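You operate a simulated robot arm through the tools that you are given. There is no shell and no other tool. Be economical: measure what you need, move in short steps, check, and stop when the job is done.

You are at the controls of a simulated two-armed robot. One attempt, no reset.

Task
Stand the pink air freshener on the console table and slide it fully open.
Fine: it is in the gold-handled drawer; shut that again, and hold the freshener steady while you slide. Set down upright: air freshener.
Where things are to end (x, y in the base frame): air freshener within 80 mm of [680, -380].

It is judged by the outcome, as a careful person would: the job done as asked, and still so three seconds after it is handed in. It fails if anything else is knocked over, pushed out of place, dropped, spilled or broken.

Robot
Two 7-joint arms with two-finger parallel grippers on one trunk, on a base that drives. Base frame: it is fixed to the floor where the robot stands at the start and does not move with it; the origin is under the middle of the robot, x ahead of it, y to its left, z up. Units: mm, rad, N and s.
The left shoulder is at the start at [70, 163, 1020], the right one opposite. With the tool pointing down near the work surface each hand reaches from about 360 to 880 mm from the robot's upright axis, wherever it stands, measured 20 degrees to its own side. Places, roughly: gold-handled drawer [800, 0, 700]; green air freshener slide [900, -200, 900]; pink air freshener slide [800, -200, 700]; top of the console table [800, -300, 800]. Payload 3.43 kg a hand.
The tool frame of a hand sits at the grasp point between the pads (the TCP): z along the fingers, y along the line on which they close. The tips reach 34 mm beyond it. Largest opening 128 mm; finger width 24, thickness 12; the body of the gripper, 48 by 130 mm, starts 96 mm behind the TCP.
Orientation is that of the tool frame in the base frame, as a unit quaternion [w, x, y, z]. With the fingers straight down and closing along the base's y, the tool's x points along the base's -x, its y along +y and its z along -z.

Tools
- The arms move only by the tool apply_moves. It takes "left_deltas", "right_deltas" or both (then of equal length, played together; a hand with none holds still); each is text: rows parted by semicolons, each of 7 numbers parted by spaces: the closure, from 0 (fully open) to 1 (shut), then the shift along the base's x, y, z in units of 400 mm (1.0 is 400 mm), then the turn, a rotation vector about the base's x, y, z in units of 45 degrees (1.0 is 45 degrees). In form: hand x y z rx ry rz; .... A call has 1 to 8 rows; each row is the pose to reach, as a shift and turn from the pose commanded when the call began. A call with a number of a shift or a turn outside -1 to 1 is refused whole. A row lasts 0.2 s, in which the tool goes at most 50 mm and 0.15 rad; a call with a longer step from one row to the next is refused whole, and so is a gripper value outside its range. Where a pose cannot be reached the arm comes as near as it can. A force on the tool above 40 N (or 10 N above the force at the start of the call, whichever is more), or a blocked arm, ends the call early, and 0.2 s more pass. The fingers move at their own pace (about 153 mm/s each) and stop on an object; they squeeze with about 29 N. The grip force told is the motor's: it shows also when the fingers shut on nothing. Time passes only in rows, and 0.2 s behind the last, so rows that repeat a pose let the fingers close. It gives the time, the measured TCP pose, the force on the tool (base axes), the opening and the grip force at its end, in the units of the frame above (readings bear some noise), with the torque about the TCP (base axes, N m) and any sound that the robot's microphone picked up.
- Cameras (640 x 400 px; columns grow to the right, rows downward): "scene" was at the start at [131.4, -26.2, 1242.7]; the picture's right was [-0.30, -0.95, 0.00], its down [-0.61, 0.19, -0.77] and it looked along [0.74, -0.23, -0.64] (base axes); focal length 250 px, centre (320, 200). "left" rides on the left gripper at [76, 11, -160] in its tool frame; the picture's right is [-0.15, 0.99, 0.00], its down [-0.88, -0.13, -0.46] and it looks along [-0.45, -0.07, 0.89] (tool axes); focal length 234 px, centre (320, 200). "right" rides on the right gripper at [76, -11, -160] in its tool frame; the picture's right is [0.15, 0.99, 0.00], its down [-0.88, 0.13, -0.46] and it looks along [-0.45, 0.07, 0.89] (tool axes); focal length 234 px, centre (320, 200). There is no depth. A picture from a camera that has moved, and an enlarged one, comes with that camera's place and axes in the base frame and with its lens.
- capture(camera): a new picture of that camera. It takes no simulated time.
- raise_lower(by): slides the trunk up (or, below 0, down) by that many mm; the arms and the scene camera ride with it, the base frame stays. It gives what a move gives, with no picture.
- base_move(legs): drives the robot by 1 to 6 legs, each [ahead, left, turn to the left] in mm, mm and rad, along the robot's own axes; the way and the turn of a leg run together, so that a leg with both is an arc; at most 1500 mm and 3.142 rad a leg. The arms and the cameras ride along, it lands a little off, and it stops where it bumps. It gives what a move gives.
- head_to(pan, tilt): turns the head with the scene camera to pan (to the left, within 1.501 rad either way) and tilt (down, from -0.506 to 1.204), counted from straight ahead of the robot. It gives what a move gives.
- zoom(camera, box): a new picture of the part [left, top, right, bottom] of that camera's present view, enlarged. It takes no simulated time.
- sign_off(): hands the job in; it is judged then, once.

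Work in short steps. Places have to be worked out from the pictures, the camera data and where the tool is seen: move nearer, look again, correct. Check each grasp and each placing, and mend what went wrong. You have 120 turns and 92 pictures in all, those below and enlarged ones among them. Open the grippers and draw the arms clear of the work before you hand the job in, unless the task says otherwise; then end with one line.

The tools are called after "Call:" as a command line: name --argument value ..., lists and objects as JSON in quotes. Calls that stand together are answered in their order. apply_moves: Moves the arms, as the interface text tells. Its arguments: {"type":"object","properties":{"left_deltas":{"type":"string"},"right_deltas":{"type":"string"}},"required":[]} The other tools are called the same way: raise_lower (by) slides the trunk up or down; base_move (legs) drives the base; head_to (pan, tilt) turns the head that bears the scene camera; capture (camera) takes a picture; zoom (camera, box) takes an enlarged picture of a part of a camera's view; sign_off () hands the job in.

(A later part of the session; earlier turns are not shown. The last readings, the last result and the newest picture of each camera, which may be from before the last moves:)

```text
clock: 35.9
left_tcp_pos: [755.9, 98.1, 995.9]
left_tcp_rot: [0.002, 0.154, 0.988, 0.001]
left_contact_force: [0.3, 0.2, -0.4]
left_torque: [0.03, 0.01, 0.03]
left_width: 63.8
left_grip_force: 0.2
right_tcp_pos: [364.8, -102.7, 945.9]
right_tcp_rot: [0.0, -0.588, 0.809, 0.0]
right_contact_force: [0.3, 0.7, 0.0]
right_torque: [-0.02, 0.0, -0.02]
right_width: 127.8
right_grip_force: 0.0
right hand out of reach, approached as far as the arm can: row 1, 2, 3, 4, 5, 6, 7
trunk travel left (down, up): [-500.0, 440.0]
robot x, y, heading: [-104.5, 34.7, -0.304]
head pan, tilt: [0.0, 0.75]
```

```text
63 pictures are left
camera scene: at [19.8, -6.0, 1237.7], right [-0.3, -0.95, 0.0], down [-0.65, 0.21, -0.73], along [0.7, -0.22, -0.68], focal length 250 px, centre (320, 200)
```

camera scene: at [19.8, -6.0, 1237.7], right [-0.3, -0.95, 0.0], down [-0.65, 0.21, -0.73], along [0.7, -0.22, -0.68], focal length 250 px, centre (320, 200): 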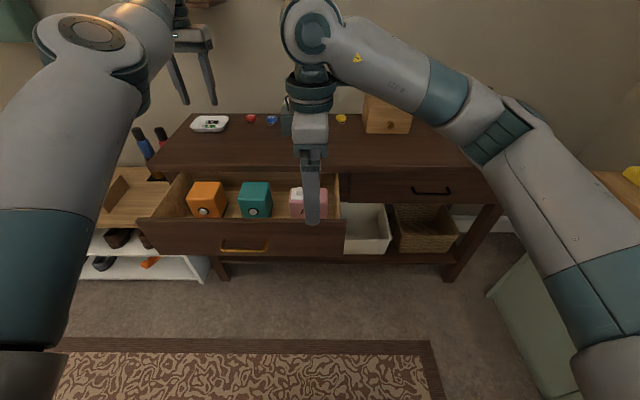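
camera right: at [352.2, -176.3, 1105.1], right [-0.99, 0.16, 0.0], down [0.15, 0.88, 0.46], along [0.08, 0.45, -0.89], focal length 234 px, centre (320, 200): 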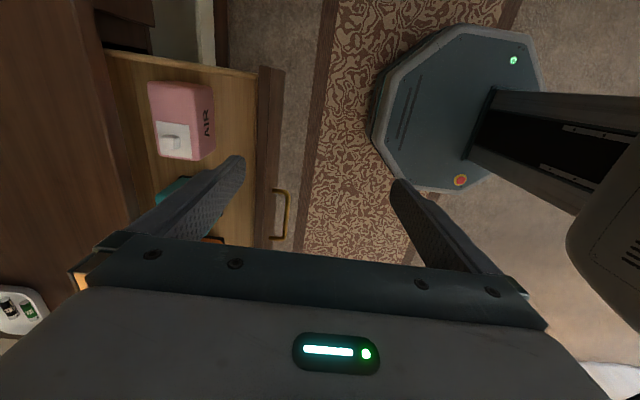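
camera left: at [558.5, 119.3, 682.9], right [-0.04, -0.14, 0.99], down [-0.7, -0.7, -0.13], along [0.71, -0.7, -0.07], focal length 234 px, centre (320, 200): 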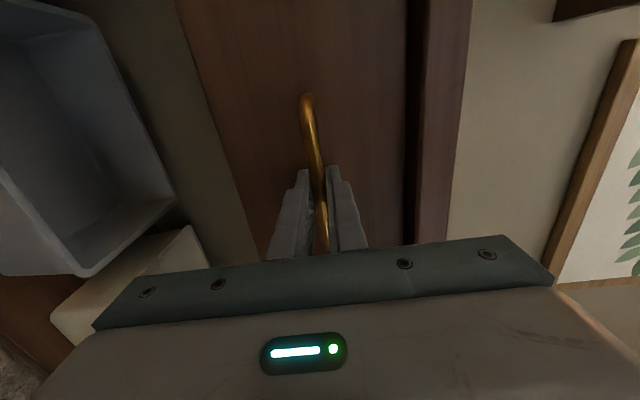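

Right hand is at a wrist limit with this yaw. I turn it the other way round (180°), which also puts its camera on the better side.

Call:
apply_moves --right_deltas "0 -0.003 -0.02 0.02 0 0 -0.125; 0 -0.006 -0.04 0.04 0 0 -0.25; 0 -0.01 -0.06 0.06 0 0 -0.375; 0 -0.013 -0.08 0.08 0 0 -0.5; 0 -0.016 -0.1 0.1 0 0 -0.625; 0 -0.02 -0.12 0.12 0 0 -0.75; 0 -0.02 -0.14 0.14 0 0 -0.875; 0 -0.02 -0.16 0.15 0 0 -1"

Call:
apply_moves --right_deltas "0 0 -0.02 0 0 0 -0.125; 0 0 -0.04 0 0 0 -0.25; 0 0 -0.06 0 0 0 -0.375; 0 0 -0.08 0 0 0 -0.5; 0 0 -0.1 0 0 0 -0.625; 0 0 -0.12 0 0 0 -0.75; 0 0 -0.14 0 0 0 -0.875; 0 0 -0.16 0 0 0 -1"

Call:
apply_moves --right_deltas "0 0.01 0 0 0 0 -0.125; 0 0.02 0 0 0 0 -0.25; 0 0.03 0 0 0 0 -0.375; 0 0.04 0 0 0 0 -0.5; 0 0.05 0 0 0 0 -0.625; 0 0.06 0 0 0 0 -0.75; 0 0.07 0 0 0 0 -0.875; 0 0.08 0 0 0 0 -1"

Call:
apply_moves --right_deltas "0 0.01 0 0 0 0 -0.125; 0 0.02 0 0 0 0 -0.25; 0 0.03 0 0 0 0 -0.375; 0 0.04 0 0 0 0 -0.5; 0 0.05 0 0 0 0 -0.625; 0 0.06 0 0 0 0 -0.75; 0 0.07 0 0 0 0 -0.875; 0 0.08 0 0 0 0 -1"

Call:
capture --camera "scene"

```text
clock: 37.7
left_tcp_pos: [756.6, 98.0, 996.2]
left_tcp_rot: [0.001, 0.154, 0.988, 0.0]
left_contact_force: [0.3, -0.3, 0.2]
left_torque: [0.01, 0.0, -0.01]
left_width: 64.2
left_grip_force: 0.1
right_tcp_pos: [360.5, -168.0, 1007.9]
right_tcp_rot: [0.0, -0.235, 0.972, -0.001]
right_contact_force: [-0.8, 0.2, 0.6]
right_torque: [-0.01, -0.01, 0.01]
right_width: 127.8
right_grip_force: 0.0
trunk travel left (down, up): [-500.0, 440.0]
robot x, y, heading: [-108.3, 34.2, -0.302]
head pan, tilt: [0.0, 0.75]
```

```text
clock: 39.5
left_tcp_pos: [755.9, 98.6, 995.8]
left_tcp_rot: [0.001, 0.154, 0.988, 0.001]
left_contact_force: [0.0, -0.2, -0.2]
left_torque: [0.0, 0.0, 0.0]
left_width: 63.8
left_grip_force: 0.2
right_tcp_pos: [360.1, -233.5, 1007.7]
right_tcp_rot: [0.0, 0.156, 0.988, 0.0]
right_contact_force: [-0.2, -0.6, -0.3]
right_torque: [-0.03, -0.03, 0.02]
right_width: 128.1
right_grip_force: 0.2
trunk travel left (down, up): [-500.0, 440.0]
robot x, y, heading: [-106.1, 36.1, -0.304]
head pan, tilt: [0.0, 0.75]
```

```text
clock: 41.3
left_tcp_pos: [756.4, 98.3, 995.4]
left_tcp_rot: [0.001, 0.153, 0.988, 0.001]
left_contact_force: [0.4, 0.2, -0.3]
left_torque: [0.02, 0.03, -0.03]
left_width: 63.7
left_grip_force: 0.1
right_tcp_pos: [393.5, -232.1, 1008.9]
right_tcp_rot: [-0.001, 0.521, 0.854, 0.0]
right_contact_force: [0.0, 0.6, -0.4]
right_torque: [0.0, -0.01, -0.02]
right_width: 127.9
right_grip_force: 0.0
trunk travel left (down, up): [-500.0, 440.0]
robot x, y, heading: [-108.0, 37.1, -0.301]
head pan, tilt: [0.0, 0.75]
```

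```text
clock: 43.1
left_tcp_pos: [756.4, 99.4, 995.6]
left_tcp_rot: [0.001, 0.154, 0.988, 0.001]
left_contact_force: [-0.1, 0.5, 0.9]
left_torque: [0.03, 0.03, 0.01]
left_width: 64.1
left_grip_force: 0.0
right_tcp_pos: [425.0, -231.1, 1007.5]
right_tcp_rot: [0.0, 0.808, 0.589, 0.0]
right_contact_force: [0.1, -0.7, -0.9]
right_torque: [0.0, 0.02, -0.01]
right_width: 127.9
right_grip_force: 0.0
trunk travel left (down, up): [-500.0, 440.0]
robot x, y, heading: [-108.9, 34.9, -0.304]
head pan, tilt: [0.0, 0.75]
```

```text
62 pictures are left
camera scene: at [19.9, -6.0, 1237.7], right [-0.3, -0.95, 0.0], down [-0.65, 0.21, -0.73], along [0.7, -0.22, -0.68], focal length 250 px, centre (320, 200)
```

scene: 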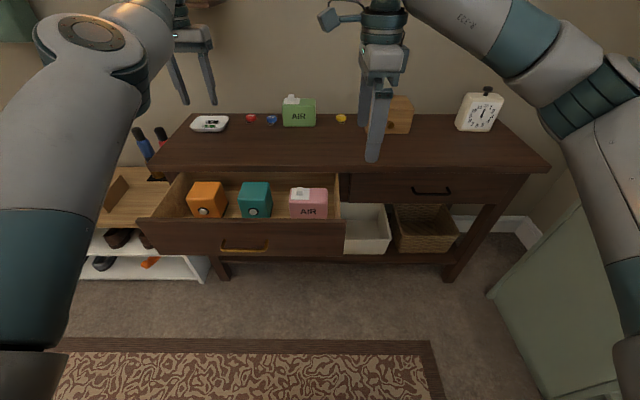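

Good, this yaw is free of limits. I move the right hand to above the freshener at z≈850 and look.

Call:
apply_moves --right_deltas "0 0.066 0.034 -0.06 0 0 0; 0 0.132 0.068 -0.12 0 0 0; 0 0.198 0.102 -0.18 0 0 0; 0 0.264 0.136 -0.25 0 0 0; 0 0.33 0.17 -0.32 0 0 0; 0 0.395 0.205 -0.39 0 0 0"

Call:
capture --camera "right"

Call:
capture --camera "scene"

```text
clock: 44.5
left_tcp_pos: [756.7, 99.0, 994.3]
left_tcp_rot: [-0.001, 0.153, 0.988, 0.0]
left_contact_force: [-0.3, -0.2, 0.1]
left_torque: [-0.03, -0.02, -0.03]
left_width: 63.8
left_grip_force: 0.0
right_tcp_pos: [584.6, -147.6, 853.0]
right_tcp_rot: [0.0, 0.808, 0.589, 0.001]
right_contact_force: [-0.3, 0.1, -0.7]
right_torque: [-0.01, 0.01, 0.0]
right_width: 127.9
right_grip_force: 0.0
trunk travel left (down, up): [-500.0, 440.0]
robot x, y, heading: [-107.4, 32.8, -0.309]
head pan, tilt: [0.0, 0.75]
```

```text
61 pictures are left
camera right: at [596.1, -72.1, 1011.3], right [0.99, -0.16, 0.0], down [-0.14, -0.88, 0.46], along [-0.07, -0.45, -0.89], focal length 234 px, centre (320, 200)
```

right: 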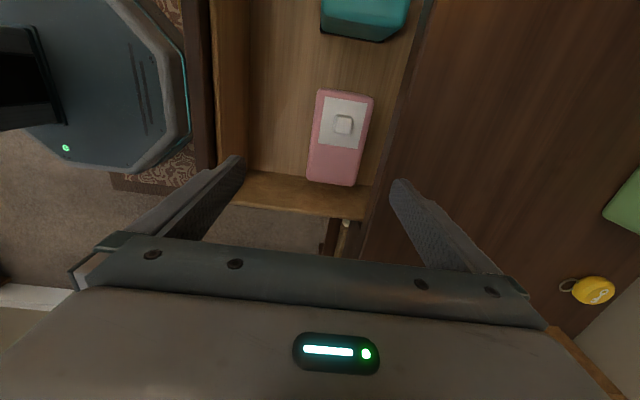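

```text
60 pictures are left
camera scene: at [20.8, -5.2, 1237.6], right [-0.3, -0.95, 0.0], down [-0.65, 0.2, -0.73], along [0.7, -0.22, -0.68], focal length 250 px, centre (320, 200)
```

scene: 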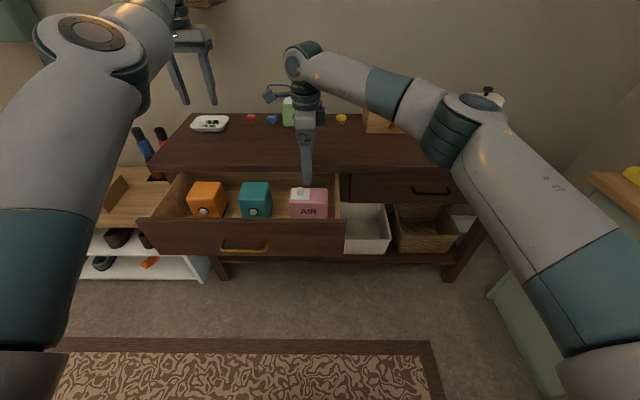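

The freshener's centre comes out at n≈618, l≈46, top ≈703; the table edge is at n≈681. I narrow the opening to ~96 mm and go down part-way, staying on the near side of the table edge.

Call:
apply_moves --right_deltas "0.25 0.028 0.0145 -0.05 0 0 0; 0.25 0.028 0.0145 -0.12 0 0 0; 0.25 0.028 0.0145 -0.18 0 0 0; 0.25 0.028 0.0145 -0.22 0 0 0"

Call:
capture --camera "right"

Call:
zoom --camera "scene" --box '[240, 100, 380, 240]'

```text
clock: 45.2
left_tcp_pos: [756.0, 98.1, 994.1]
left_tcp_rot: [-0.001, 0.154, 0.988, 0.001]
left_contact_force: [1.0, -1.3, -0.6]
left_torque: [0.02, 0.06, 0.03]
left_width: 64.2
left_grip_force: 0.1
right_tcp_pos: [597.4, -145.4, 812.8]
right_tcp_rot: [0.005, 0.808, 0.589, 0.007]
right_contact_force: [-8.4, -0.7, 18.6]
right_torque: [-0.54, -0.56, -0.3]
right_width: 91.8
right_grip_force: 0.0
trunk travel left (down, up): [-500.0, 440.0]
robot x, y, heading: [-107.2, 35.0, -0.307]
head pan, tilt: [0.0, 0.75]
stopped in row 3 (right hand): the force on the tool passed its limit at 52 N (the readings are from after the stop); the commanded pose is now the measured one
```

```text
59 pictures are left
camera right: at [606.6, -68.8, 972.3], right [0.99, -0.16, 0.02], down [-0.15, -0.88, 0.45], along [-0.06, -0.45, -0.89], focal length 234 px, centre (320, 200)
```

right: 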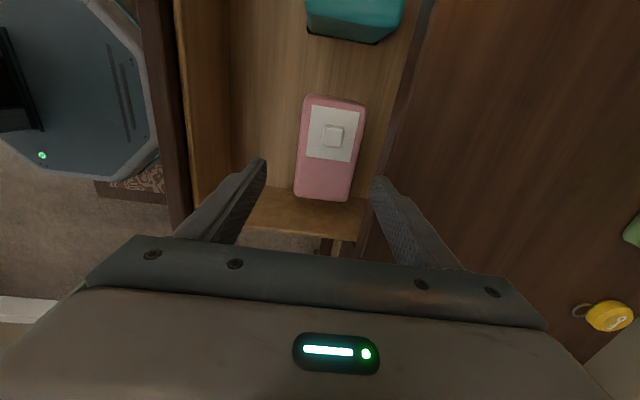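

```text
2.86 times, centred on (310, 170) of scene
camera zoom: at [18.8, -6.3, 1237.9], right [-0.3, -0.95, 0.0], down [-0.65, 0.21, -0.73], along [0.7, -0.22, -0.68], focal length 715 px, centre (349, 286)
```

zoom: 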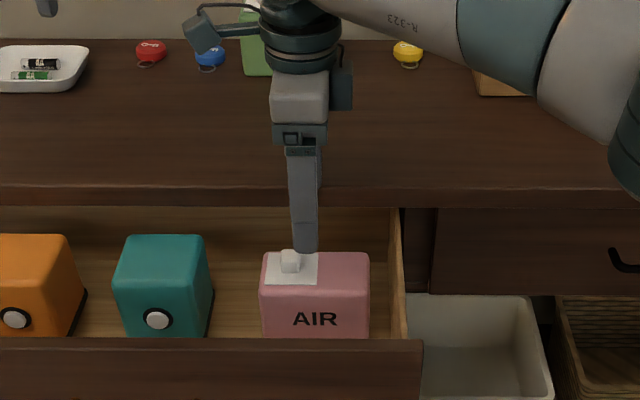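

The rear finger touched the table top's front edge: the top is at z≈779 and its edge nearer than thought. I'll lift off and pull the drawer further out from inside its front panel with closed right fingers, to get clearance.

Call:
apply_moves --right_deltas "0.25 0 0 0.05 0 0 0; 0.4 -0.02 0.01 0.15 0 0 0; 0.6 -0.06 0.1 0.15 0 0 0; 0.8 -0.09 0.2 0.12 0 0 0; 1 -0.127 0.3 0.05 0 0 0; 1 -0.127 0.3 -0.02 0 0 0"

Call:
capture --camera "right"

Call:
zoom --camera "scene" --box '[140, 110, 380, 270]'

```text
refused: row 5 steps farther than a row can; nothing moved
```

```text
57 pictures are left
camera right: at [606.6, -68.8, 972.3], right [0.99, -0.16, 0.02], down [-0.15, -0.88, 0.45], along [-0.06, -0.45, -0.89], focal length 234 px, centre (320, 200)
```

right: 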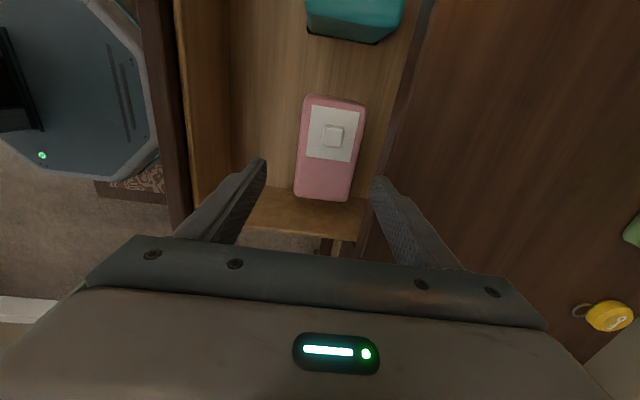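

```text
2.50 times, centred on (260, 190) of scene
camera zoom: at [18.8, -6.3, 1237.9], right [-0.3, -0.95, 0.0], down [-0.65, 0.21, -0.73], along [0.7, -0.22, -0.68], focal length 626 px, centre (470, 225)
```

zoom: 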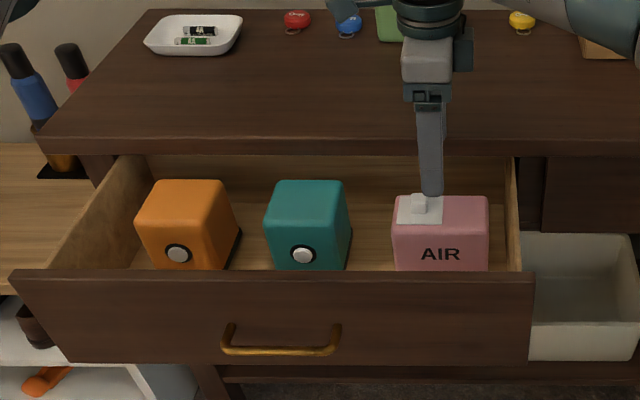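

One step was too long; I repeat it in smaller steps.

Call:
apply_moves --right_deltas "0.25 0 0 0.05 0 0 0; 0.4 -0.02 0.01 0.15 0 0 0; 0.6 -0.05 0.09 0.15 0 0 0; 0.8 -0.075 0.17 0.13 0 0 0; 1 -0.1 0.24 0.09 0 0 0; 1 -0.127 0.3 0.03 0 0 0; 1 -0.127 0.3 -0.03 0 0 0"

Call:
capture --camera "right"

Call:
zoom --camera "scene" --box '[140, 110, 380, 270]'

```text
clock: 46.8
left_tcp_pos: [756.3, 97.4, 994.2]
left_tcp_rot: [0.001, 0.154, 0.988, 0.001]
left_contact_force: [0.9, 0.3, -0.4]
left_torque: [0.01, 0.0, 0.0]
left_width: 63.9
left_grip_force: 0.2
right_tcp_pos: [546.1, -26.0, 799.6]
right_tcp_rot: [0.003, 0.808, 0.589, 0.006]
right_contact_force: [-1.3, 0.0, 0.0]
right_torque: [-0.01, 0.0, -0.02]
right_width: 0.1
right_grip_force: 28.7
trunk travel left (down, up): [-500.0, 440.0]
robot x, y, heading: [-105.2, 33.6, -0.306]
head pan, tilt: [0.0, 0.75]
```

```text
55 pictures are left
camera right: at [557.1, 50.6, 958.7], right [0.99, -0.16, 0.01], down [-0.15, -0.88, 0.45], along [-0.06, -0.45, -0.89], focal length 234 px, centre (320, 200)
```

right: 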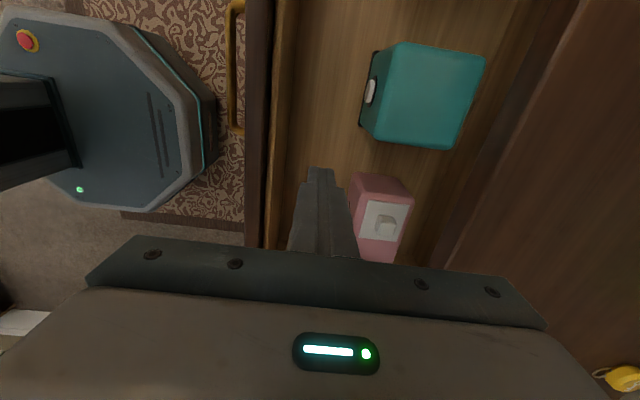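

```text
2.50 times, centred on (260, 190) of scene
camera zoom: at [20.4, -6.5, 1237.7], right [-0.3, -0.95, 0.0], down [-0.65, 0.21, -0.73], along [0.7, -0.22, -0.68], focal length 626 px, centre (470, 225)
```

zoom: 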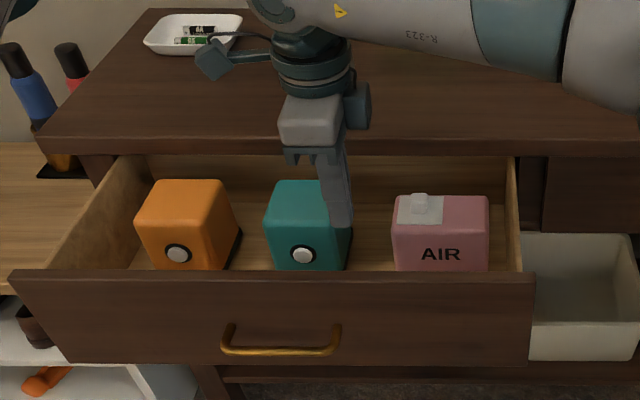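

The closed fingers hang between the front panel (inner face n≈495) and the boxes (front n≈575). I lower them inside and pull the panel outward gently.

Call:
apply_moves --right_deltas "1 0 0 -0.08 0 0 0; 1 0 0 -0.15 0 0 0; 1 -0.048 0.0153 -0.15 0 0 0; 1 -0.072 0.023 -0.15 0 0 0; 1 -0.096 0.0306 -0.15 0 0 0; 1 -0.12 0.0383 -0.15 0 0 0; 1 -0.144 0.046 -0.15 0 0 0; 1 -0.168 0.0536 -0.15 0 0 0"

Call:
zoom --camera "scene" --box '[140, 110, 380, 270]'

```text
clock: 48.2
left_tcp_pos: [757.8, 99.0, 993.7]
left_tcp_rot: [0.0, 0.153, 0.988, 0.0]
left_contact_force: [0.0, 0.2, 0.4]
left_torque: [-0.04, -0.04, 0.01]
left_width: 64.4
left_grip_force: 0.0
right_tcp_pos: [506.9, -11.9, 739.9]
right_tcp_rot: [0.01, 0.809, 0.587, 0.012]
right_contact_force: [20.2, 0.7, -13.4]
right_torque: [0.07, -0.35, 0.11]
right_width: 0.0
right_grip_force: 29.2
trunk travel left (down, up): [-500.0, 440.0]
robot x, y, heading: [-105.1, 35.3, -0.307]
head pan, tilt: [0.0, 0.75]
stopped in row 7 (right hand): the force on the tool passed its limit at 47 N (the readings are from after the stop); the commanded pose is now the measured one
```

```text
2.50 times, centred on (260, 190) of scene
camera zoom: at [22.5, -5.7, 1237.3], right [-0.3, -0.95, 0.0], down [-0.65, 0.2, -0.73], along [0.7, -0.22, -0.68], focal length 626 px, centre (470, 225)
```

zoom: 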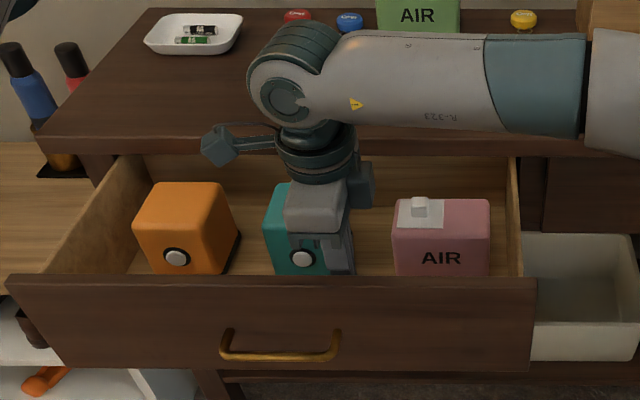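

The drawer moved ~8 mm and came to its stop. The slot behind the box is tight, so I'll pinch the slider knob (l≈68, n≈617) and drag the freshener toward the drawer front for finger room. First lift and go above the knob.

Call:
apply_moves --right_deltas "1 0.01 -0.003 0.1 0 0.02 0; 1 0.03 -0.03 0.2 0 0.04 0; 0.8 0.1 -0.1 0.25 0 0.04 0; 0.53 0.18 -0.18 0.25 0 0.04 0; 0.53 0.251 -0.283 0.22 0 0.04 0; 0.53 0.251 -0.283 0.13 0 0.04 0"

Call:
capture --camera "right"

Call:
zoom --camera "scene" --box '[240, 130, 380, 240]'

```text
refused: row 5 steps farther than a row can; nothing moved
```

```text
52 pictures are left
camera right: at [515.0, 63.2, 898.7], right [0.98, -0.17, 0.03], down [-0.17, -0.88, 0.45], along [-0.05, -0.45, -0.89], focal length 234 px, centre (320, 200)
```

right: 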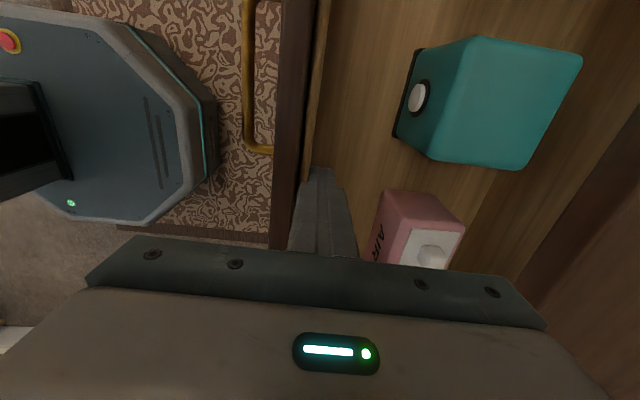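

```text
3.64 times, centred on (310, 185) of scene
camera zoom: at [22.5, -5.7, 1237.3], right [-0.3, -0.95, 0.0], down [-0.65, 0.2, -0.73], along [0.7, -0.22, -0.68], focal length 910 px, centre (356, 254)
```

zoom: 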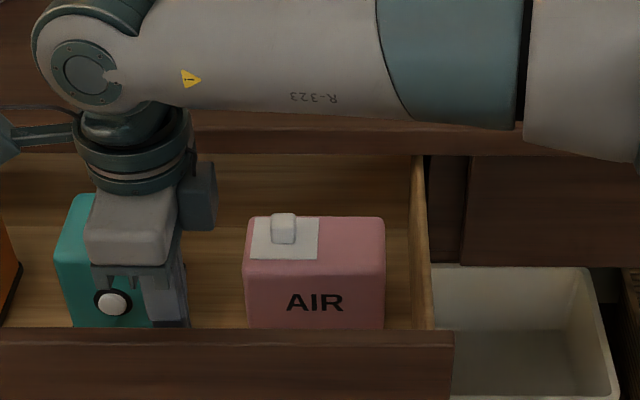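

A row was too long again; I split it finer.

Call:
apply_moves --right_deltas "1 0.01 -0.003 0.1 0 0.02 0; 1 0.03 -0.03 0.2 0 0.04 0; 0.8 0.09 -0.1 0.25 0 0.04 0; 0.53 0.145 -0.165 0.25 0 0.04 0; 0.53 0.2 -0.225 0.24 0 0.04 0; 0.53 0.251 -0.283 0.2 0 0.04 0; 0.53 0.251 -0.283 0.13 0 0.04 0"

```text
clock: 49.8
left_tcp_pos: [757.4, 98.4, 994.6]
left_tcp_rot: [0.0, 0.155, 0.988, 0.001]
left_contact_force: [-0.4, -0.3, 1.1]
left_torque: [0.02, 0.03, 0.01]
left_width: 64.2
left_grip_force: 0.0
right_tcp_pos: [604.4, -125.4, 792.5]
right_tcp_rot: [0.0, 0.81, 0.587, -0.003]
right_contact_force: [0.3, 0.7, 0.9]
right_torque: [0.01, 0.0, 0.02]
right_width: 60.3
right_grip_force: 0.1
trunk travel left (down, up): [-500.0, 440.0]
robot x, y, heading: [-110.1, 33.6, -0.304]
head pan, tilt: [0.0, 0.75]
```

Now I look from both cameras to check the alignment over the knob.

Call:
capture --camera "right"

Call:
zoom --camera "scene" --box '[240, 130, 380, 240]'

```text
50 pictures are left
camera right: at [617.2, -48.8, 951.9], right [0.99, -0.17, 0.0], down [-0.15, -0.88, 0.46], along [-0.08, -0.45, -0.89], focal length 234 px, centre (320, 200)
```

right: 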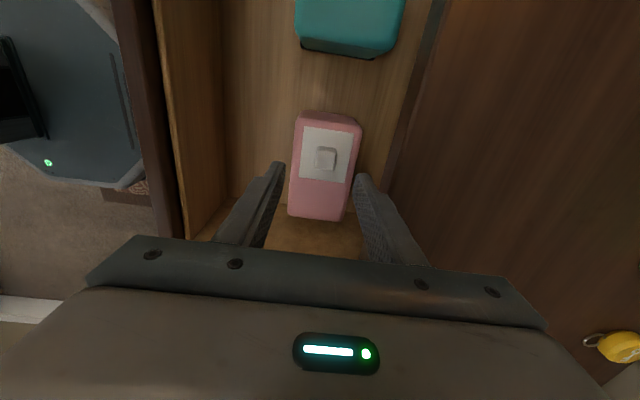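

```text
3.64 times, centred on (310, 185) of scene
camera zoom: at [21.1, -6.3, 1237.7], right [-0.3, -0.95, 0.0], down [-0.65, 0.21, -0.73], along [0.7, -0.22, -0.68], focal length 910 px, centre (356, 254)
```

zoom: 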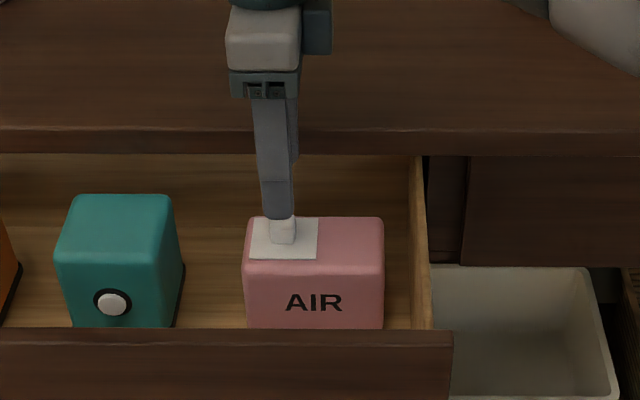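

The fingers straddle the knob well (knob n≈619, l≈69, hand n≈614, l≈64). I correct 5 mm, descend with tips to z≈706, and close.

Call:
apply_moves --right_deltas "0.53 0.0133 0.0089 -0.04 0 0 0; 0.53 0.0133 0.0089 -0.08 0 0 0; 0.53 0.0133 0.0089 -0.11 0 0 0; 0.53 0.0133 0.0089 -0.13 0 0 0; 0.75 0.0133 0.0089 -0.13 0 0 0; 1 0.0133 0.0089 -0.13 0 0 0; 1 0.0133 0.0089 -0.13 0 0 0"

Call:
capture --camera "right"

Call:
zoom --camera "scene" --box '[240, 130, 380, 240]'

```text
clock: 51.4
left_tcp_pos: [756.7, 97.9, 995.0]
left_tcp_rot: [0.001, 0.153, 0.988, 0.001]
left_contact_force: [-1.2, 0.3, -0.2]
left_torque: [0.01, 0.0, -0.02]
left_width: 64.1
left_grip_force: 0.0
right_tcp_pos: [609.6, -122.3, 742.8]
right_tcp_rot: [0.0, 0.809, 0.587, -0.001]
right_contact_force: [-0.4, 0.8, -0.4]
right_torque: [-0.01, -0.05, -0.03]
right_width: 20.9
right_grip_force: 28.8
trunk travel left (down, up): [-500.0, 440.0]
robot x, y, heading: [-108.7, 37.1, -0.306]
head pan, tilt: [0.0, 0.75]
```

```text
48 pictures are left
camera right: at [622.7, -46.0, 900.4], right [0.99, -0.17, 0.0], down [-0.15, -0.88, 0.46], along [-0.08, -0.45, -0.89], focal length 234 px, centre (320, 200)
```

right: 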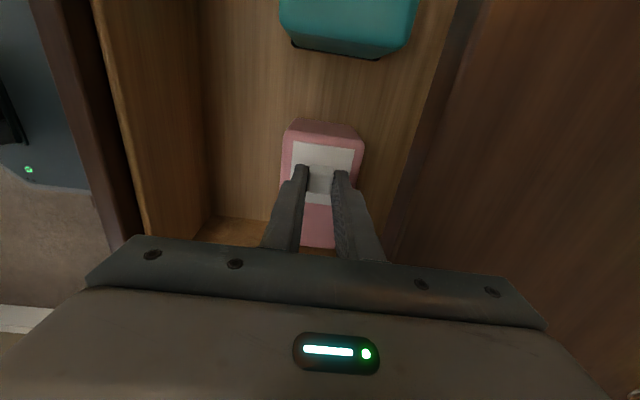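

```text
3.64 times, centred on (310, 185) of scene
camera zoom: at [20.9, -6.0, 1237.7], right [-0.3, -0.95, 0.0], down [-0.65, 0.21, -0.73], along [0.7, -0.22, -0.68], focal length 910 px, centre (356, 254)
```

zoom: 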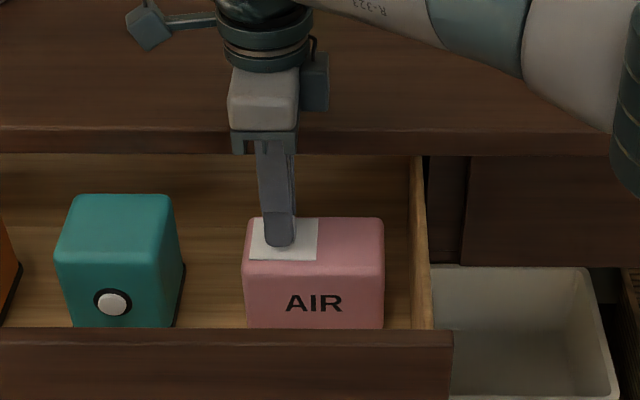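

The knob (21 mm) is held. I drag the freshener 50 mm toward the drawer front.

Call:
apply_moves --right_deltas "1 -0.02 0.0064 0 0 0 0; 1 -0.04 0.0128 0 0 0 0; 1 -0.06 0.019 0 0 0 0; 1 -0.08 0.0255 0 0 0 0; 1 -0.1 0.032 0 0 0 0; 1 -0.12 0.038 0 0 0 0"

Call:
zoom --camera "scene" --box '[240, 130, 380, 240]'

```text
clock: 52.8
left_tcp_pos: [757.1, 98.3, 995.4]
left_tcp_rot: [0.001, 0.154, 0.988, 0.002]
left_contact_force: [0.0, -0.4, 1.1]
left_torque: [-0.02, 0.01, -0.02]
left_width: 63.9
left_grip_force: 0.1
right_tcp_pos: [561.7, -110.0, 742.2]
right_tcp_rot: [-0.001, 0.81, 0.586, -0.001]
right_contact_force: [-0.1, 0.9, -0.4]
right_torque: [0.04, -0.01, 0.01]
right_width: 21.0
right_grip_force: 28.8
trunk travel left (down, up): [-500.0, 440.0]
robot x, y, heading: [-108.4, 35.5, -0.306]
head pan, tilt: [0.0, 0.75]
```

```text
3.64 times, centred on (310, 185) of scene
camera zoom: at [20.7, -6.2, 1237.7], right [-0.3, -0.95, 0.0], down [-0.65, 0.21, -0.73], along [0.7, -0.22, -0.68], focal length 910 px, centre (356, 254)
```

zoom: 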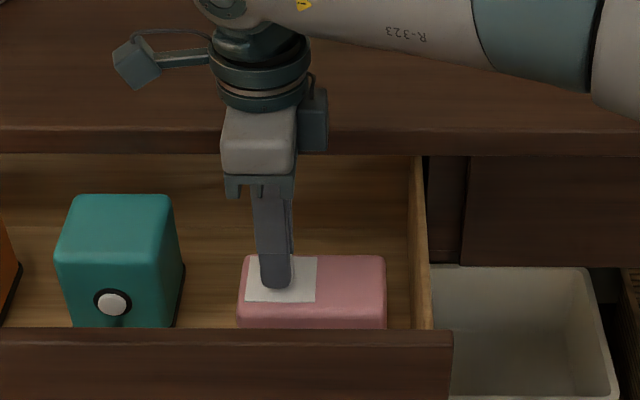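

Dragged to n≈569. I release, lift, shift right to l≈22 with 100 mm opening and go down around the body.

Call:
apply_moves --right_deltas "0.8 0 0 0 0 0 0; 0.5 0 0 0 0 0 0; 0.22 0 0 0.08 0 0 0; 0.22 -0.017 -0.055 0.08 0 0 0; 0.22 -0.034 -0.107 0.06 0 0 0; 0.22 -0.034 -0.107 -0.02 0 0 0; 0.22 -0.034 -0.107 -0.07 0 0 0"

Call:
capture --camera "right"

Call:
zoom --camera "scene" --box '[240, 130, 380, 240]'

```text
clock: 54.4
left_tcp_pos: [757.3, 99.0, 995.9]
left_tcp_rot: [0.0, 0.154, 0.988, 0.001]
left_contact_force: [-0.2, -0.5, -0.8]
left_torque: [-0.05, 0.0, 0.01]
left_width: 64.2
left_grip_force: 0.0
right_tcp_pos: [547.6, -150.7, 712.9]
right_tcp_rot: [0.0, 0.81, 0.586, -0.002]
right_contact_force: [1.1, -0.4, -1.0]
right_torque: [0.0, -0.03, 0.0]
right_width: 99.9
right_grip_force: 0.0
trunk travel left (down, up): [-500.0, 440.0]
robot x, y, heading: [-105.9, 34.5, -0.302]
head pan, tilt: [0.0, 0.75]
```

```text
45 pictures are left
camera right: at [560.8, -75.0, 872.2], right [0.99, -0.17, 0.0], down [-0.15, -0.88, 0.46], along [-0.08, -0.45, -0.89], focal length 234 px, centre (320, 200)
```

right: 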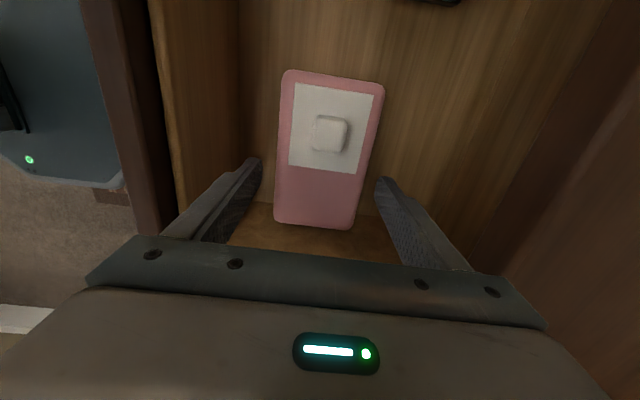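

```text
3.64 times, centred on (310, 185) of scene
camera zoom: at [20.7, -6.2, 1237.8], right [-0.3, -0.95, 0.0], down [-0.65, 0.21, -0.73], along [0.7, -0.22, -0.68], focal length 910 px, centre (356, 254)
```

zoom: 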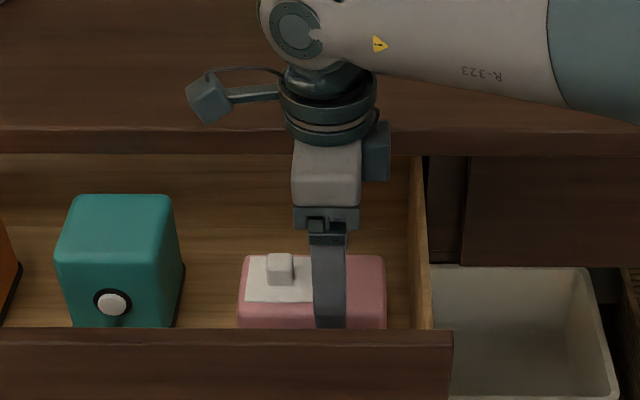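

The fingers straddle the body just right of the slide plate. I lower to z≈675 and close.

Call:
apply_moves --right_deltas "0.22 0 0 -0.05 0 0 0; 0.22 0 0 -0.095 0 0 0; 0.4 0 0 -0.095 0 0 0; 0.6 0 0 -0.095 0 0 0; 0.8 0 0 -0.095 0 0 0; 0.8 0 0 -0.095 0 0 0"

Call:
capture --camera "right"

```text
clock: 55.8
left_tcp_pos: [757.0, 98.3, 994.5]
left_tcp_rot: [0.0, 0.154, 0.988, 0.0]
left_contact_force: [0.9, 0.7, 0.6]
left_torque: [0.04, -0.01, 0.01]
left_width: 63.8
left_grip_force: 0.0
right_tcp_pos: [547.3, -149.1, 674.1]
right_tcp_rot: [0.0, 0.809, 0.587, -0.001]
right_contact_force: [0.5, -0.1, -0.7]
right_torque: [-0.01, -0.02, -0.03]
right_width: 74.7
right_grip_force: 29.4
trunk travel left (down, up): [-500.0, 440.0]
robot x, y, heading: [-108.7, 37.2, -0.308]
head pan, tilt: [0.0, 0.75]
```

```text
43 pictures are left
camera right: at [559.8, -74.2, 833.9], right [0.99, -0.17, 0.0], down [-0.15, -0.88, 0.46], along [-0.08, -0.45, -0.89], focal length 234 px, centre (320, 200)
```

right: 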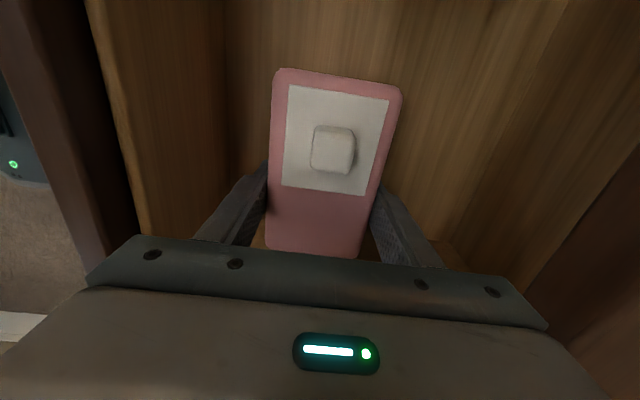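

The body (75 mm) is gripped. I lift straight up 200 mm.

Call:
apply_moves --right_deltas "1 0 0 0.03 0 0 0; 1 0 0 0.08 0 0 0; 1 0 0 0.16 0 0 0; 1 0 0 0.24 0 0 0; 1 0 0 0.34 0 0 0; 1 0 0 0.44 0 0 0; 1 0 0 0.5 0 0 0"

Call:
capture --camera "scene"

```text
clock: 57.4
left_tcp_pos: [756.9, 98.6, 994.2]
left_tcp_rot: [0.0, 0.154, 0.988, 0.0]
left_contact_force: [0.4, 0.4, 0.5]
left_torque: [0.03, 0.0, 0.03]
left_width: 64.0
left_grip_force: 0.1
right_tcp_pos: [548.5, -148.3, 874.1]
right_tcp_rot: [0.0, 0.809, 0.587, -0.001]
right_contact_force: [-0.7, -0.2, -1.5]
right_torque: [-0.02, -0.03, -0.03]
right_width: 74.5
right_grip_force: 28.8
trunk travel left (down, up): [-500.0, 440.0]
robot x, y, heading: [-105.5, 34.6, -0.306]
head pan, tilt: [0.0, 0.75]
```

```text
42 pictures are left
camera scene: at [20.7, -5.9, 1237.7], right [-0.3, -0.95, 0.0], down [-0.65, 0.21, -0.73], along [0.7, -0.22, -0.68], focal length 250 px, centre (320, 200)
```

scene: 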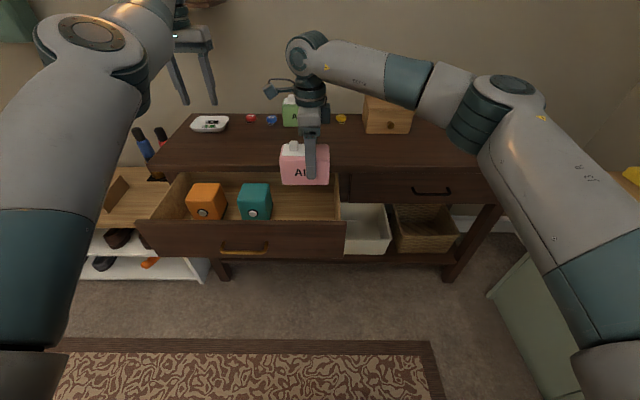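

The freshener is held upright. I carry it over the table toward the target (n≈750, l≈-140 for its centre).

Call:
apply_moves --right_deltas "1 0.02 -0.04 0.05 0 0 0; 1 0.07 -0.13 0.06 0 0 0; 1 0.12 -0.225 0.06 0 0 0; 1 0.165 -0.315 0.06 0 0 0; 1 0.21 -0.4 0.06 0 0 0; 1 0.255 -0.485 0.05 0 0 0; 1 0.297 -0.567 0.03 0 0 0"

Call:
capture --camera "scene"

```text
clock: 59.0
left_tcp_pos: [757.7, 98.3, 994.7]
left_tcp_rot: [0.0, 0.154, 0.988, 0.001]
left_contact_force: [0.1, 0.2, 0.1]
left_torque: [-0.03, -0.01, -0.01]
left_width: 63.8
left_grip_force: 0.1
right_tcp_pos: [636.4, -349.0, 890.0]
right_tcp_rot: [-0.001, 0.809, 0.588, -0.001]
right_contact_force: [0.0, 0.5, -1.1]
right_torque: [-0.02, 0.03, -0.01]
right_width: 74.7
right_grip_force: 29.3
right hand out of reach, approached as far as the arm can: row 6, 7
trunk travel left (down, up): [-500.0, 440.0]
robot x, y, heading: [-105.9, 32.5, -0.304]
head pan, tilt: [0.0, 0.75]
```

```text
41 pictures are left
camera scene: at [20.7, -6.5, 1237.7], right [-0.3, -0.95, 0.0], down [-0.65, 0.21, -0.73], along [0.7, -0.22, -0.68], focal length 250 px, centre (320, 200)
```

scene: 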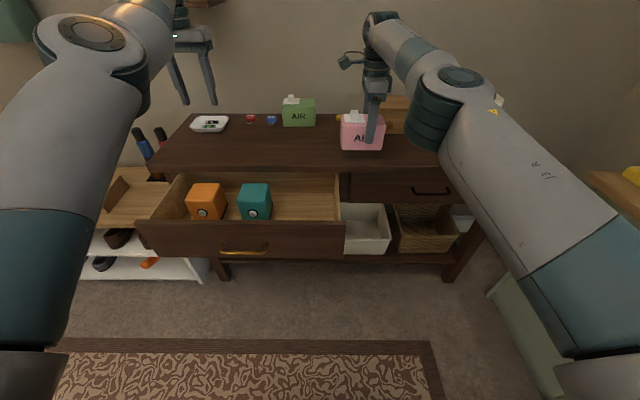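

The right arm is at its forward limit here, so I drive the base 70 mm ahead and 20 mm right, carrying the box to the target.

Call:
base_move --legs '[[70, -20, 0]]'

Call:
capture --camera "scene"

```text
clock: 60.1
left_tcp_pos: [816.9, 59.4, 993.9]
left_tcp_rot: [0.0, 0.154, 0.988, 0.001]
left_contact_force: [0.6, -0.4, -0.3]
left_torque: [0.02, 0.04, 0.0]
left_width: 63.9
left_grip_force: 0.1
right_tcp_pos: [696.1, -389.1, 891.7]
right_tcp_rot: [0.0, 0.809, 0.587, -0.001]
right_contact_force: [-0.2, -0.7, -2.5]
right_torque: [-0.03, 0.04, -0.03]
right_width: 74.4
right_grip_force: 29.3
trunk travel left (down, up): [-500.0, 440.0]
robot x, y, heading: [-48.2, -5.5, -0.302]
head pan, tilt: [0.0, 0.75]
```

```text
40 pictures are left
camera scene: at [81.3, -46.6, 1237.6], right [-0.3, -0.95, 0.0], down [-0.65, 0.21, -0.73], along [0.7, -0.22, -0.68], focal length 250 px, centre (320, 200)
```

scene: 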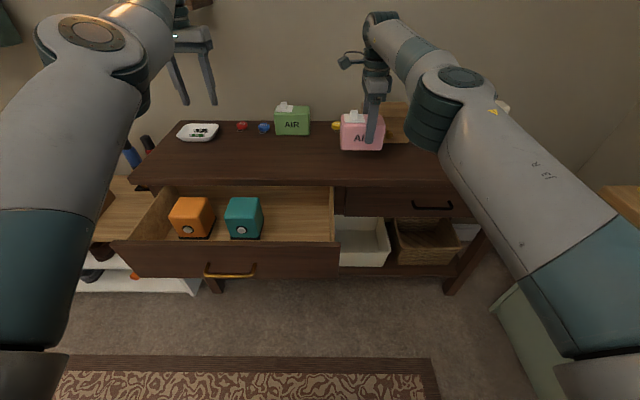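

I shift back 25 mm and lower slowly until contact with the table.

Call:
apply_moves --right_deltas "1 -0.03 0.01 -0.04 0 0 0; 1 -0.06 0.019 -0.09 0 0 0; 1 -0.06 0.019 -0.11 0 0 0; 1 -0.06 0.019 -0.12 0 0 0; 1 -0.06 0.019 -0.13 0 0 0"

Call:
zoom --camera "scene" --box '[300, 80, 440, 180]'

```text
clock: 61.3
left_tcp_pos: [815.0, 59.9, 996.5]
left_tcp_rot: [0.001, 0.154, 0.988, 0.0]
left_contact_force: [-0.2, 0.4, 0.2]
left_torque: [0.01, -0.03, 0.02]
left_width: 64.2
left_grip_force: 0.2
right_tcp_pos: [672.1, -381.0, 843.9]
right_tcp_rot: [0.002, 0.81, 0.586, 0.001]
right_contact_force: [5.8, -3.0, 22.1]
right_torque: [0.01, 0.43, 0.03]
right_width: 74.6
right_grip_force: 28.9
trunk travel left (down, up): [-500.0, 440.0]
robot x, y, heading: [-50.9, -7.5, -0.302]
head pan, tilt: [0.0, 0.75]
```

```text
4.00 times, centred on (370, 130) of scene
camera zoom: at [78.4, -45.1, 1238.4], right [-0.3, -0.95, 0.0], down [-0.65, 0.2, -0.73], along [0.7, -0.22, -0.68], focal length 1001 px, centre (120, 480)
```

zoom: 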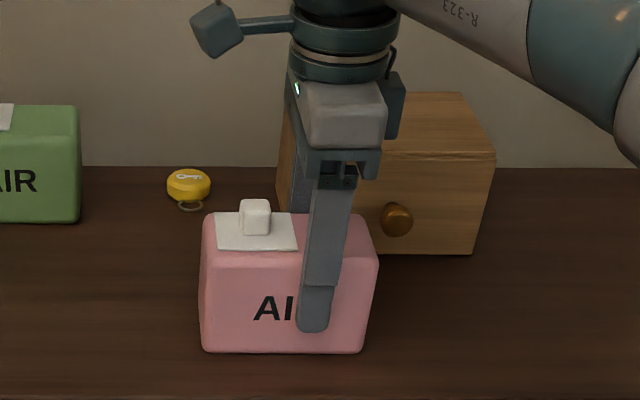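

The freshener stands on the table (contact at TCP z 844, height ≈90). I ease off the downward press, keep holding it with the right, and yaw the left hand +90° for the slide, with fingers closed.

Call:
apply_moves --left_deltas "0.6 -0.0136 -0.0129 0 0 0 0.125; 0.7 -0.0272 -0.0258 0 0 0 0.25; 0.8 -0.0408 -0.0387 0 0 0 0.375; 1 -0.0544 -0.0516 0 0 0 0.5; 1 -0.068 -0.0645 0 0 0 0.625; 1 -0.0816 -0.0774 0 0 0 0.75; 1 -0.095 -0.09 0 0 0 0.875; 1 -0.109 -0.103 0 0 0 1" --right_deltas "1 0 0 0.004 0 0 0; 1 0 0 0.008 0 0 0; 1 0 0 0.008 0 0 0; 1 0 0 0.008 0 0 0; 1 0 0 0.008 0 0 0; 1 0 0 0.008 0 0 0; 1 0 0 0.008 0 0 0; 1 0 0 0.008 0 0 0"

Call:
apply_moves --left_deltas "1 -0.0136 -0.0129 0 0 0 0.125; 1 -0.0272 -0.0258 0 0 0 0.25; 1 -0.0408 -0.0387 0 0 0 0.375; 1 -0.0544 -0.0516 0 0 0 0.5; 1 -0.068 -0.0645 0 0 0 0.625; 1 -0.0816 -0.0774 0 0 0 0.75; 1 -0.095 -0.09 0 0 0 0.875; 1 -0.109 -0.103 0 0 0 1"

Call:
capture --camera "scene"

```text
clock: 63.1
left_tcp_pos: [771.3, 17.3, 996.3]
left_tcp_rot: [0.001, -0.236, 0.972, 0.001]
left_contact_force: [-1.0, 0.1, -0.5]
left_torque: [0.0, 0.04, 0.01]
left_width: 0.2
left_grip_force: 28.8
right_tcp_pos: [670.0, -380.1, 845.1]
right_tcp_rot: [0.0, 0.81, 0.587, -0.001]
right_contact_force: [1.2, -6.5, 14.8]
right_torque: [-0.07, -0.25, -0.04]
right_width: 74.5
right_grip_force: 29.0
trunk travel left (down, up): [-500.0, 440.0]
robot x, y, heading: [-50.5, -3.7, -0.304]
head pan, tilt: [0.0, 0.75]
```

```text
clock: 64.9
left_tcp_pos: [743.2, -21.1, 995.5]
left_tcp_rot: [0.0, -0.59, 0.807, 0.0]
left_contact_force: [0.2, 0.5, -0.3]
left_torque: [-0.01, 0.01, 0.04]
left_width: 0.3
left_grip_force: 29.6
left hand out of reach, approached as far as the arm can: row 7, 8
right_tcp_pos: [672.4, -380.2, 843.5]
right_tcp_rot: [0.0, 0.81, 0.587, -0.001]
right_contact_force: [-1.9, -2.2, 10.3]
right_torque: [0.14, -0.1, -0.06]
right_width: 74.8
right_grip_force: 29.0
trunk travel left (down, up): [-500.0, 440.0]
robot x, y, heading: [-45.6, -4.4, -0.306]
head pan, tilt: [0.0, 0.75]
```

```text
38 pictures are left
camera scene: at [78.9, -45.0, 1237.9], right [-0.3, -0.95, 0.0], down [-0.65, 0.2, -0.73], along [0.7, -0.22, -0.68], focal length 250 px, centre (320, 200)
```

scene: 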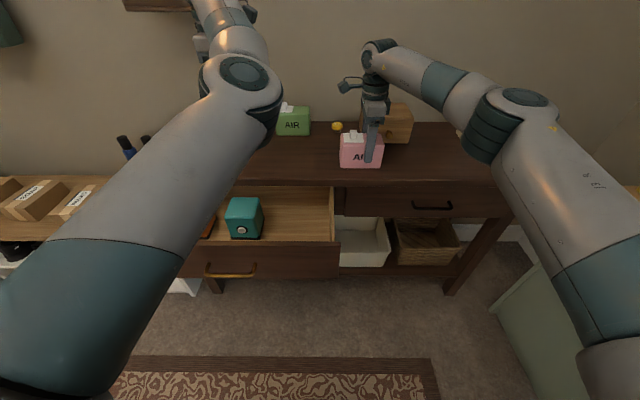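

The yaw succeeded. Next I tilt the left hand 45° (fingers pointing right-and-down) while moving nearer to the freshener.

Call:
apply_moves --left_deltas "1 0 -0.045 0 -0.119 0.038 0; 1 0 -0.09 0 -0.238 0.076 0; 1 0 -0.136 0 -0.357 0.114 0; 1 0 -0.182 0 -0.476 0.152 0; 1 0 -0.227 0 -0.595 0.19 0; 1 0 -0.273 0 -0.715 0.228 0; 1 0 -0.318 0 -0.834 0.266 0; 1 -0.01 -0.364 0 -0.953 0.304 0"

Call:
capture --camera "scene"

Call:
capture --camera "left"

```text
clock: 66.7
left_tcp_pos: [739.4, -168.7, 996.1]
left_tcp_rot: [-0.31, -0.544, 0.746, -0.226]
left_contact_force: [0.2, -0.2, -0.1]
left_torque: [0.02, -0.03, 0.02]
left_width: 0.2
left_grip_force: 28.7
right_tcp_pos: [671.2, -380.1, 843.4]
right_tcp_rot: [0.0, 0.81, 0.587, 0.0]
right_contact_force: [-2.4, 0.0, 7.6]
right_torque: [0.22, -0.1, 0.05]
right_width: 74.6
right_grip_force: 29.0
trunk travel left (down, up): [-500.0, 440.0]
robot x, y, heading: [-45.9, -8.0, -0.305]
head pan, tilt: [0.0, 0.75]
```

```text
37 pictures are left
camera scene: at [78.8, -45.3, 1237.9], right [-0.3, -0.95, 0.0], down [-0.65, 0.2, -0.73], along [0.7, -0.22, -0.68], focal length 250 px, centre (320, 200)
```

scene: 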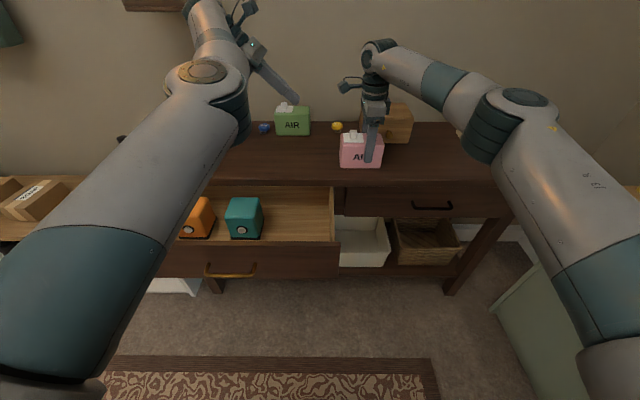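

```text
36 pictures are left
camera left: at [749.0, -106.3, 1161.4], right [-0.91, 0.4, -0.1], down [0.41, 0.86, -0.3], along [-0.03, -0.32, -0.95], focal length 234 px, centre (320, 200)
```

left: 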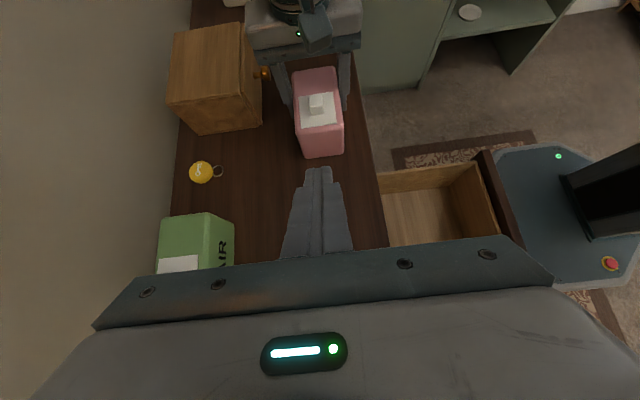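

The left hand reached a good pose, with its camera seeing everything: knob at n≈756, l≈-113, z≈880. I tilt 20° flatter to clear the right wrist camera, open to ~50 mm, and approach above-left of the knob.

Call:
apply_moves --left_deltas "0.9 -0.014 -0.044 -0.02 -0.085 0.027 0; 0.8 -0.028 -0.089 -0.05 -0.17 0.054 0; 0.7 -0.042 -0.133 -0.08 -0.255 0.081 0; 0.6 -0.056 -0.178 -0.11 -0.34 0.108 0; 0.6 -0.07 -0.222 -0.13 -0.423 0.135 0"

Call:
capture --camera "left"

Call:
zoom --camera "scene" --box '[240, 60, 440, 185]'

```text
clock: 67.9
left_tcp_pos: [713.7, -256.5, 944.6]
left_tcp_rot: [-0.435, -0.497, 0.681, -0.317]
left_contact_force: [1.1, -0.1, 1.3]
left_torque: [0.02, -0.04, -0.01]
left_width: 51.0
left_grip_force: 0.1
right_tcp_pos: [671.9, -379.7, 844.9]
right_tcp_rot: [0.0, 0.809, 0.587, 0.0]
right_contact_force: [-0.6, 1.3, 6.5]
right_torque: [0.18, -0.06, 0.11]
right_width: 74.6
right_grip_force: 29.1
trunk travel left (down, up): [-500.0, 440.0]
robot x, y, heading: [-46.1, -3.5, -0.305]
head pan, tilt: [0.0, 0.75]
```

```text
35 pictures are left
camera left: at [737.8, -145.0, 1080.0], right [-0.92, 0.36, -0.13], down [0.36, 0.71, -0.61], along [-0.12, -0.61, -0.78], focal length 234 px, centre (320, 200)
```

left: 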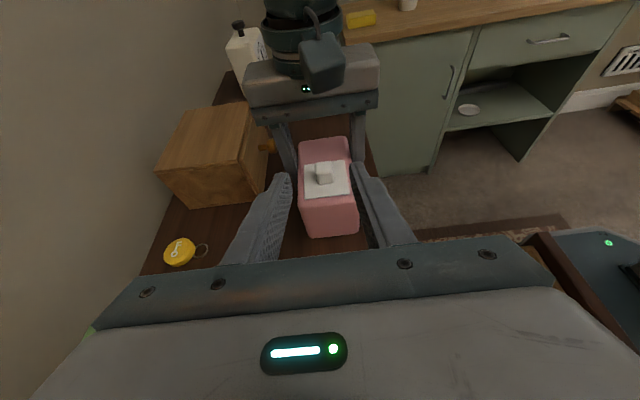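

```text
3.20 times, centred on (340, 122) of scene
camera zoom: at [78.9, -45.4, 1237.9], right [-0.3, -0.95, 0.0], down [-0.65, 0.2, -0.73], along [0.7, -0.22, -0.68], focal length 801 px, centre (256, 448)
```

zoom: 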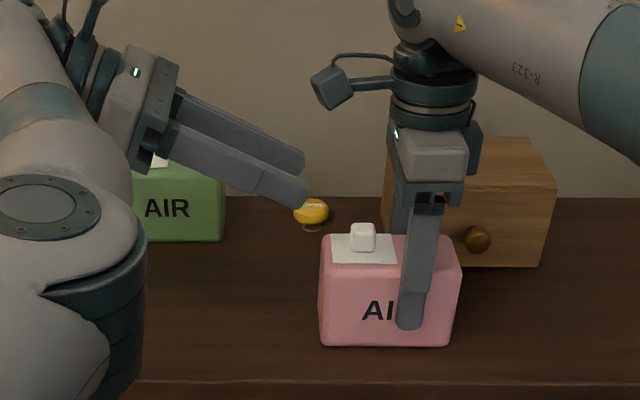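

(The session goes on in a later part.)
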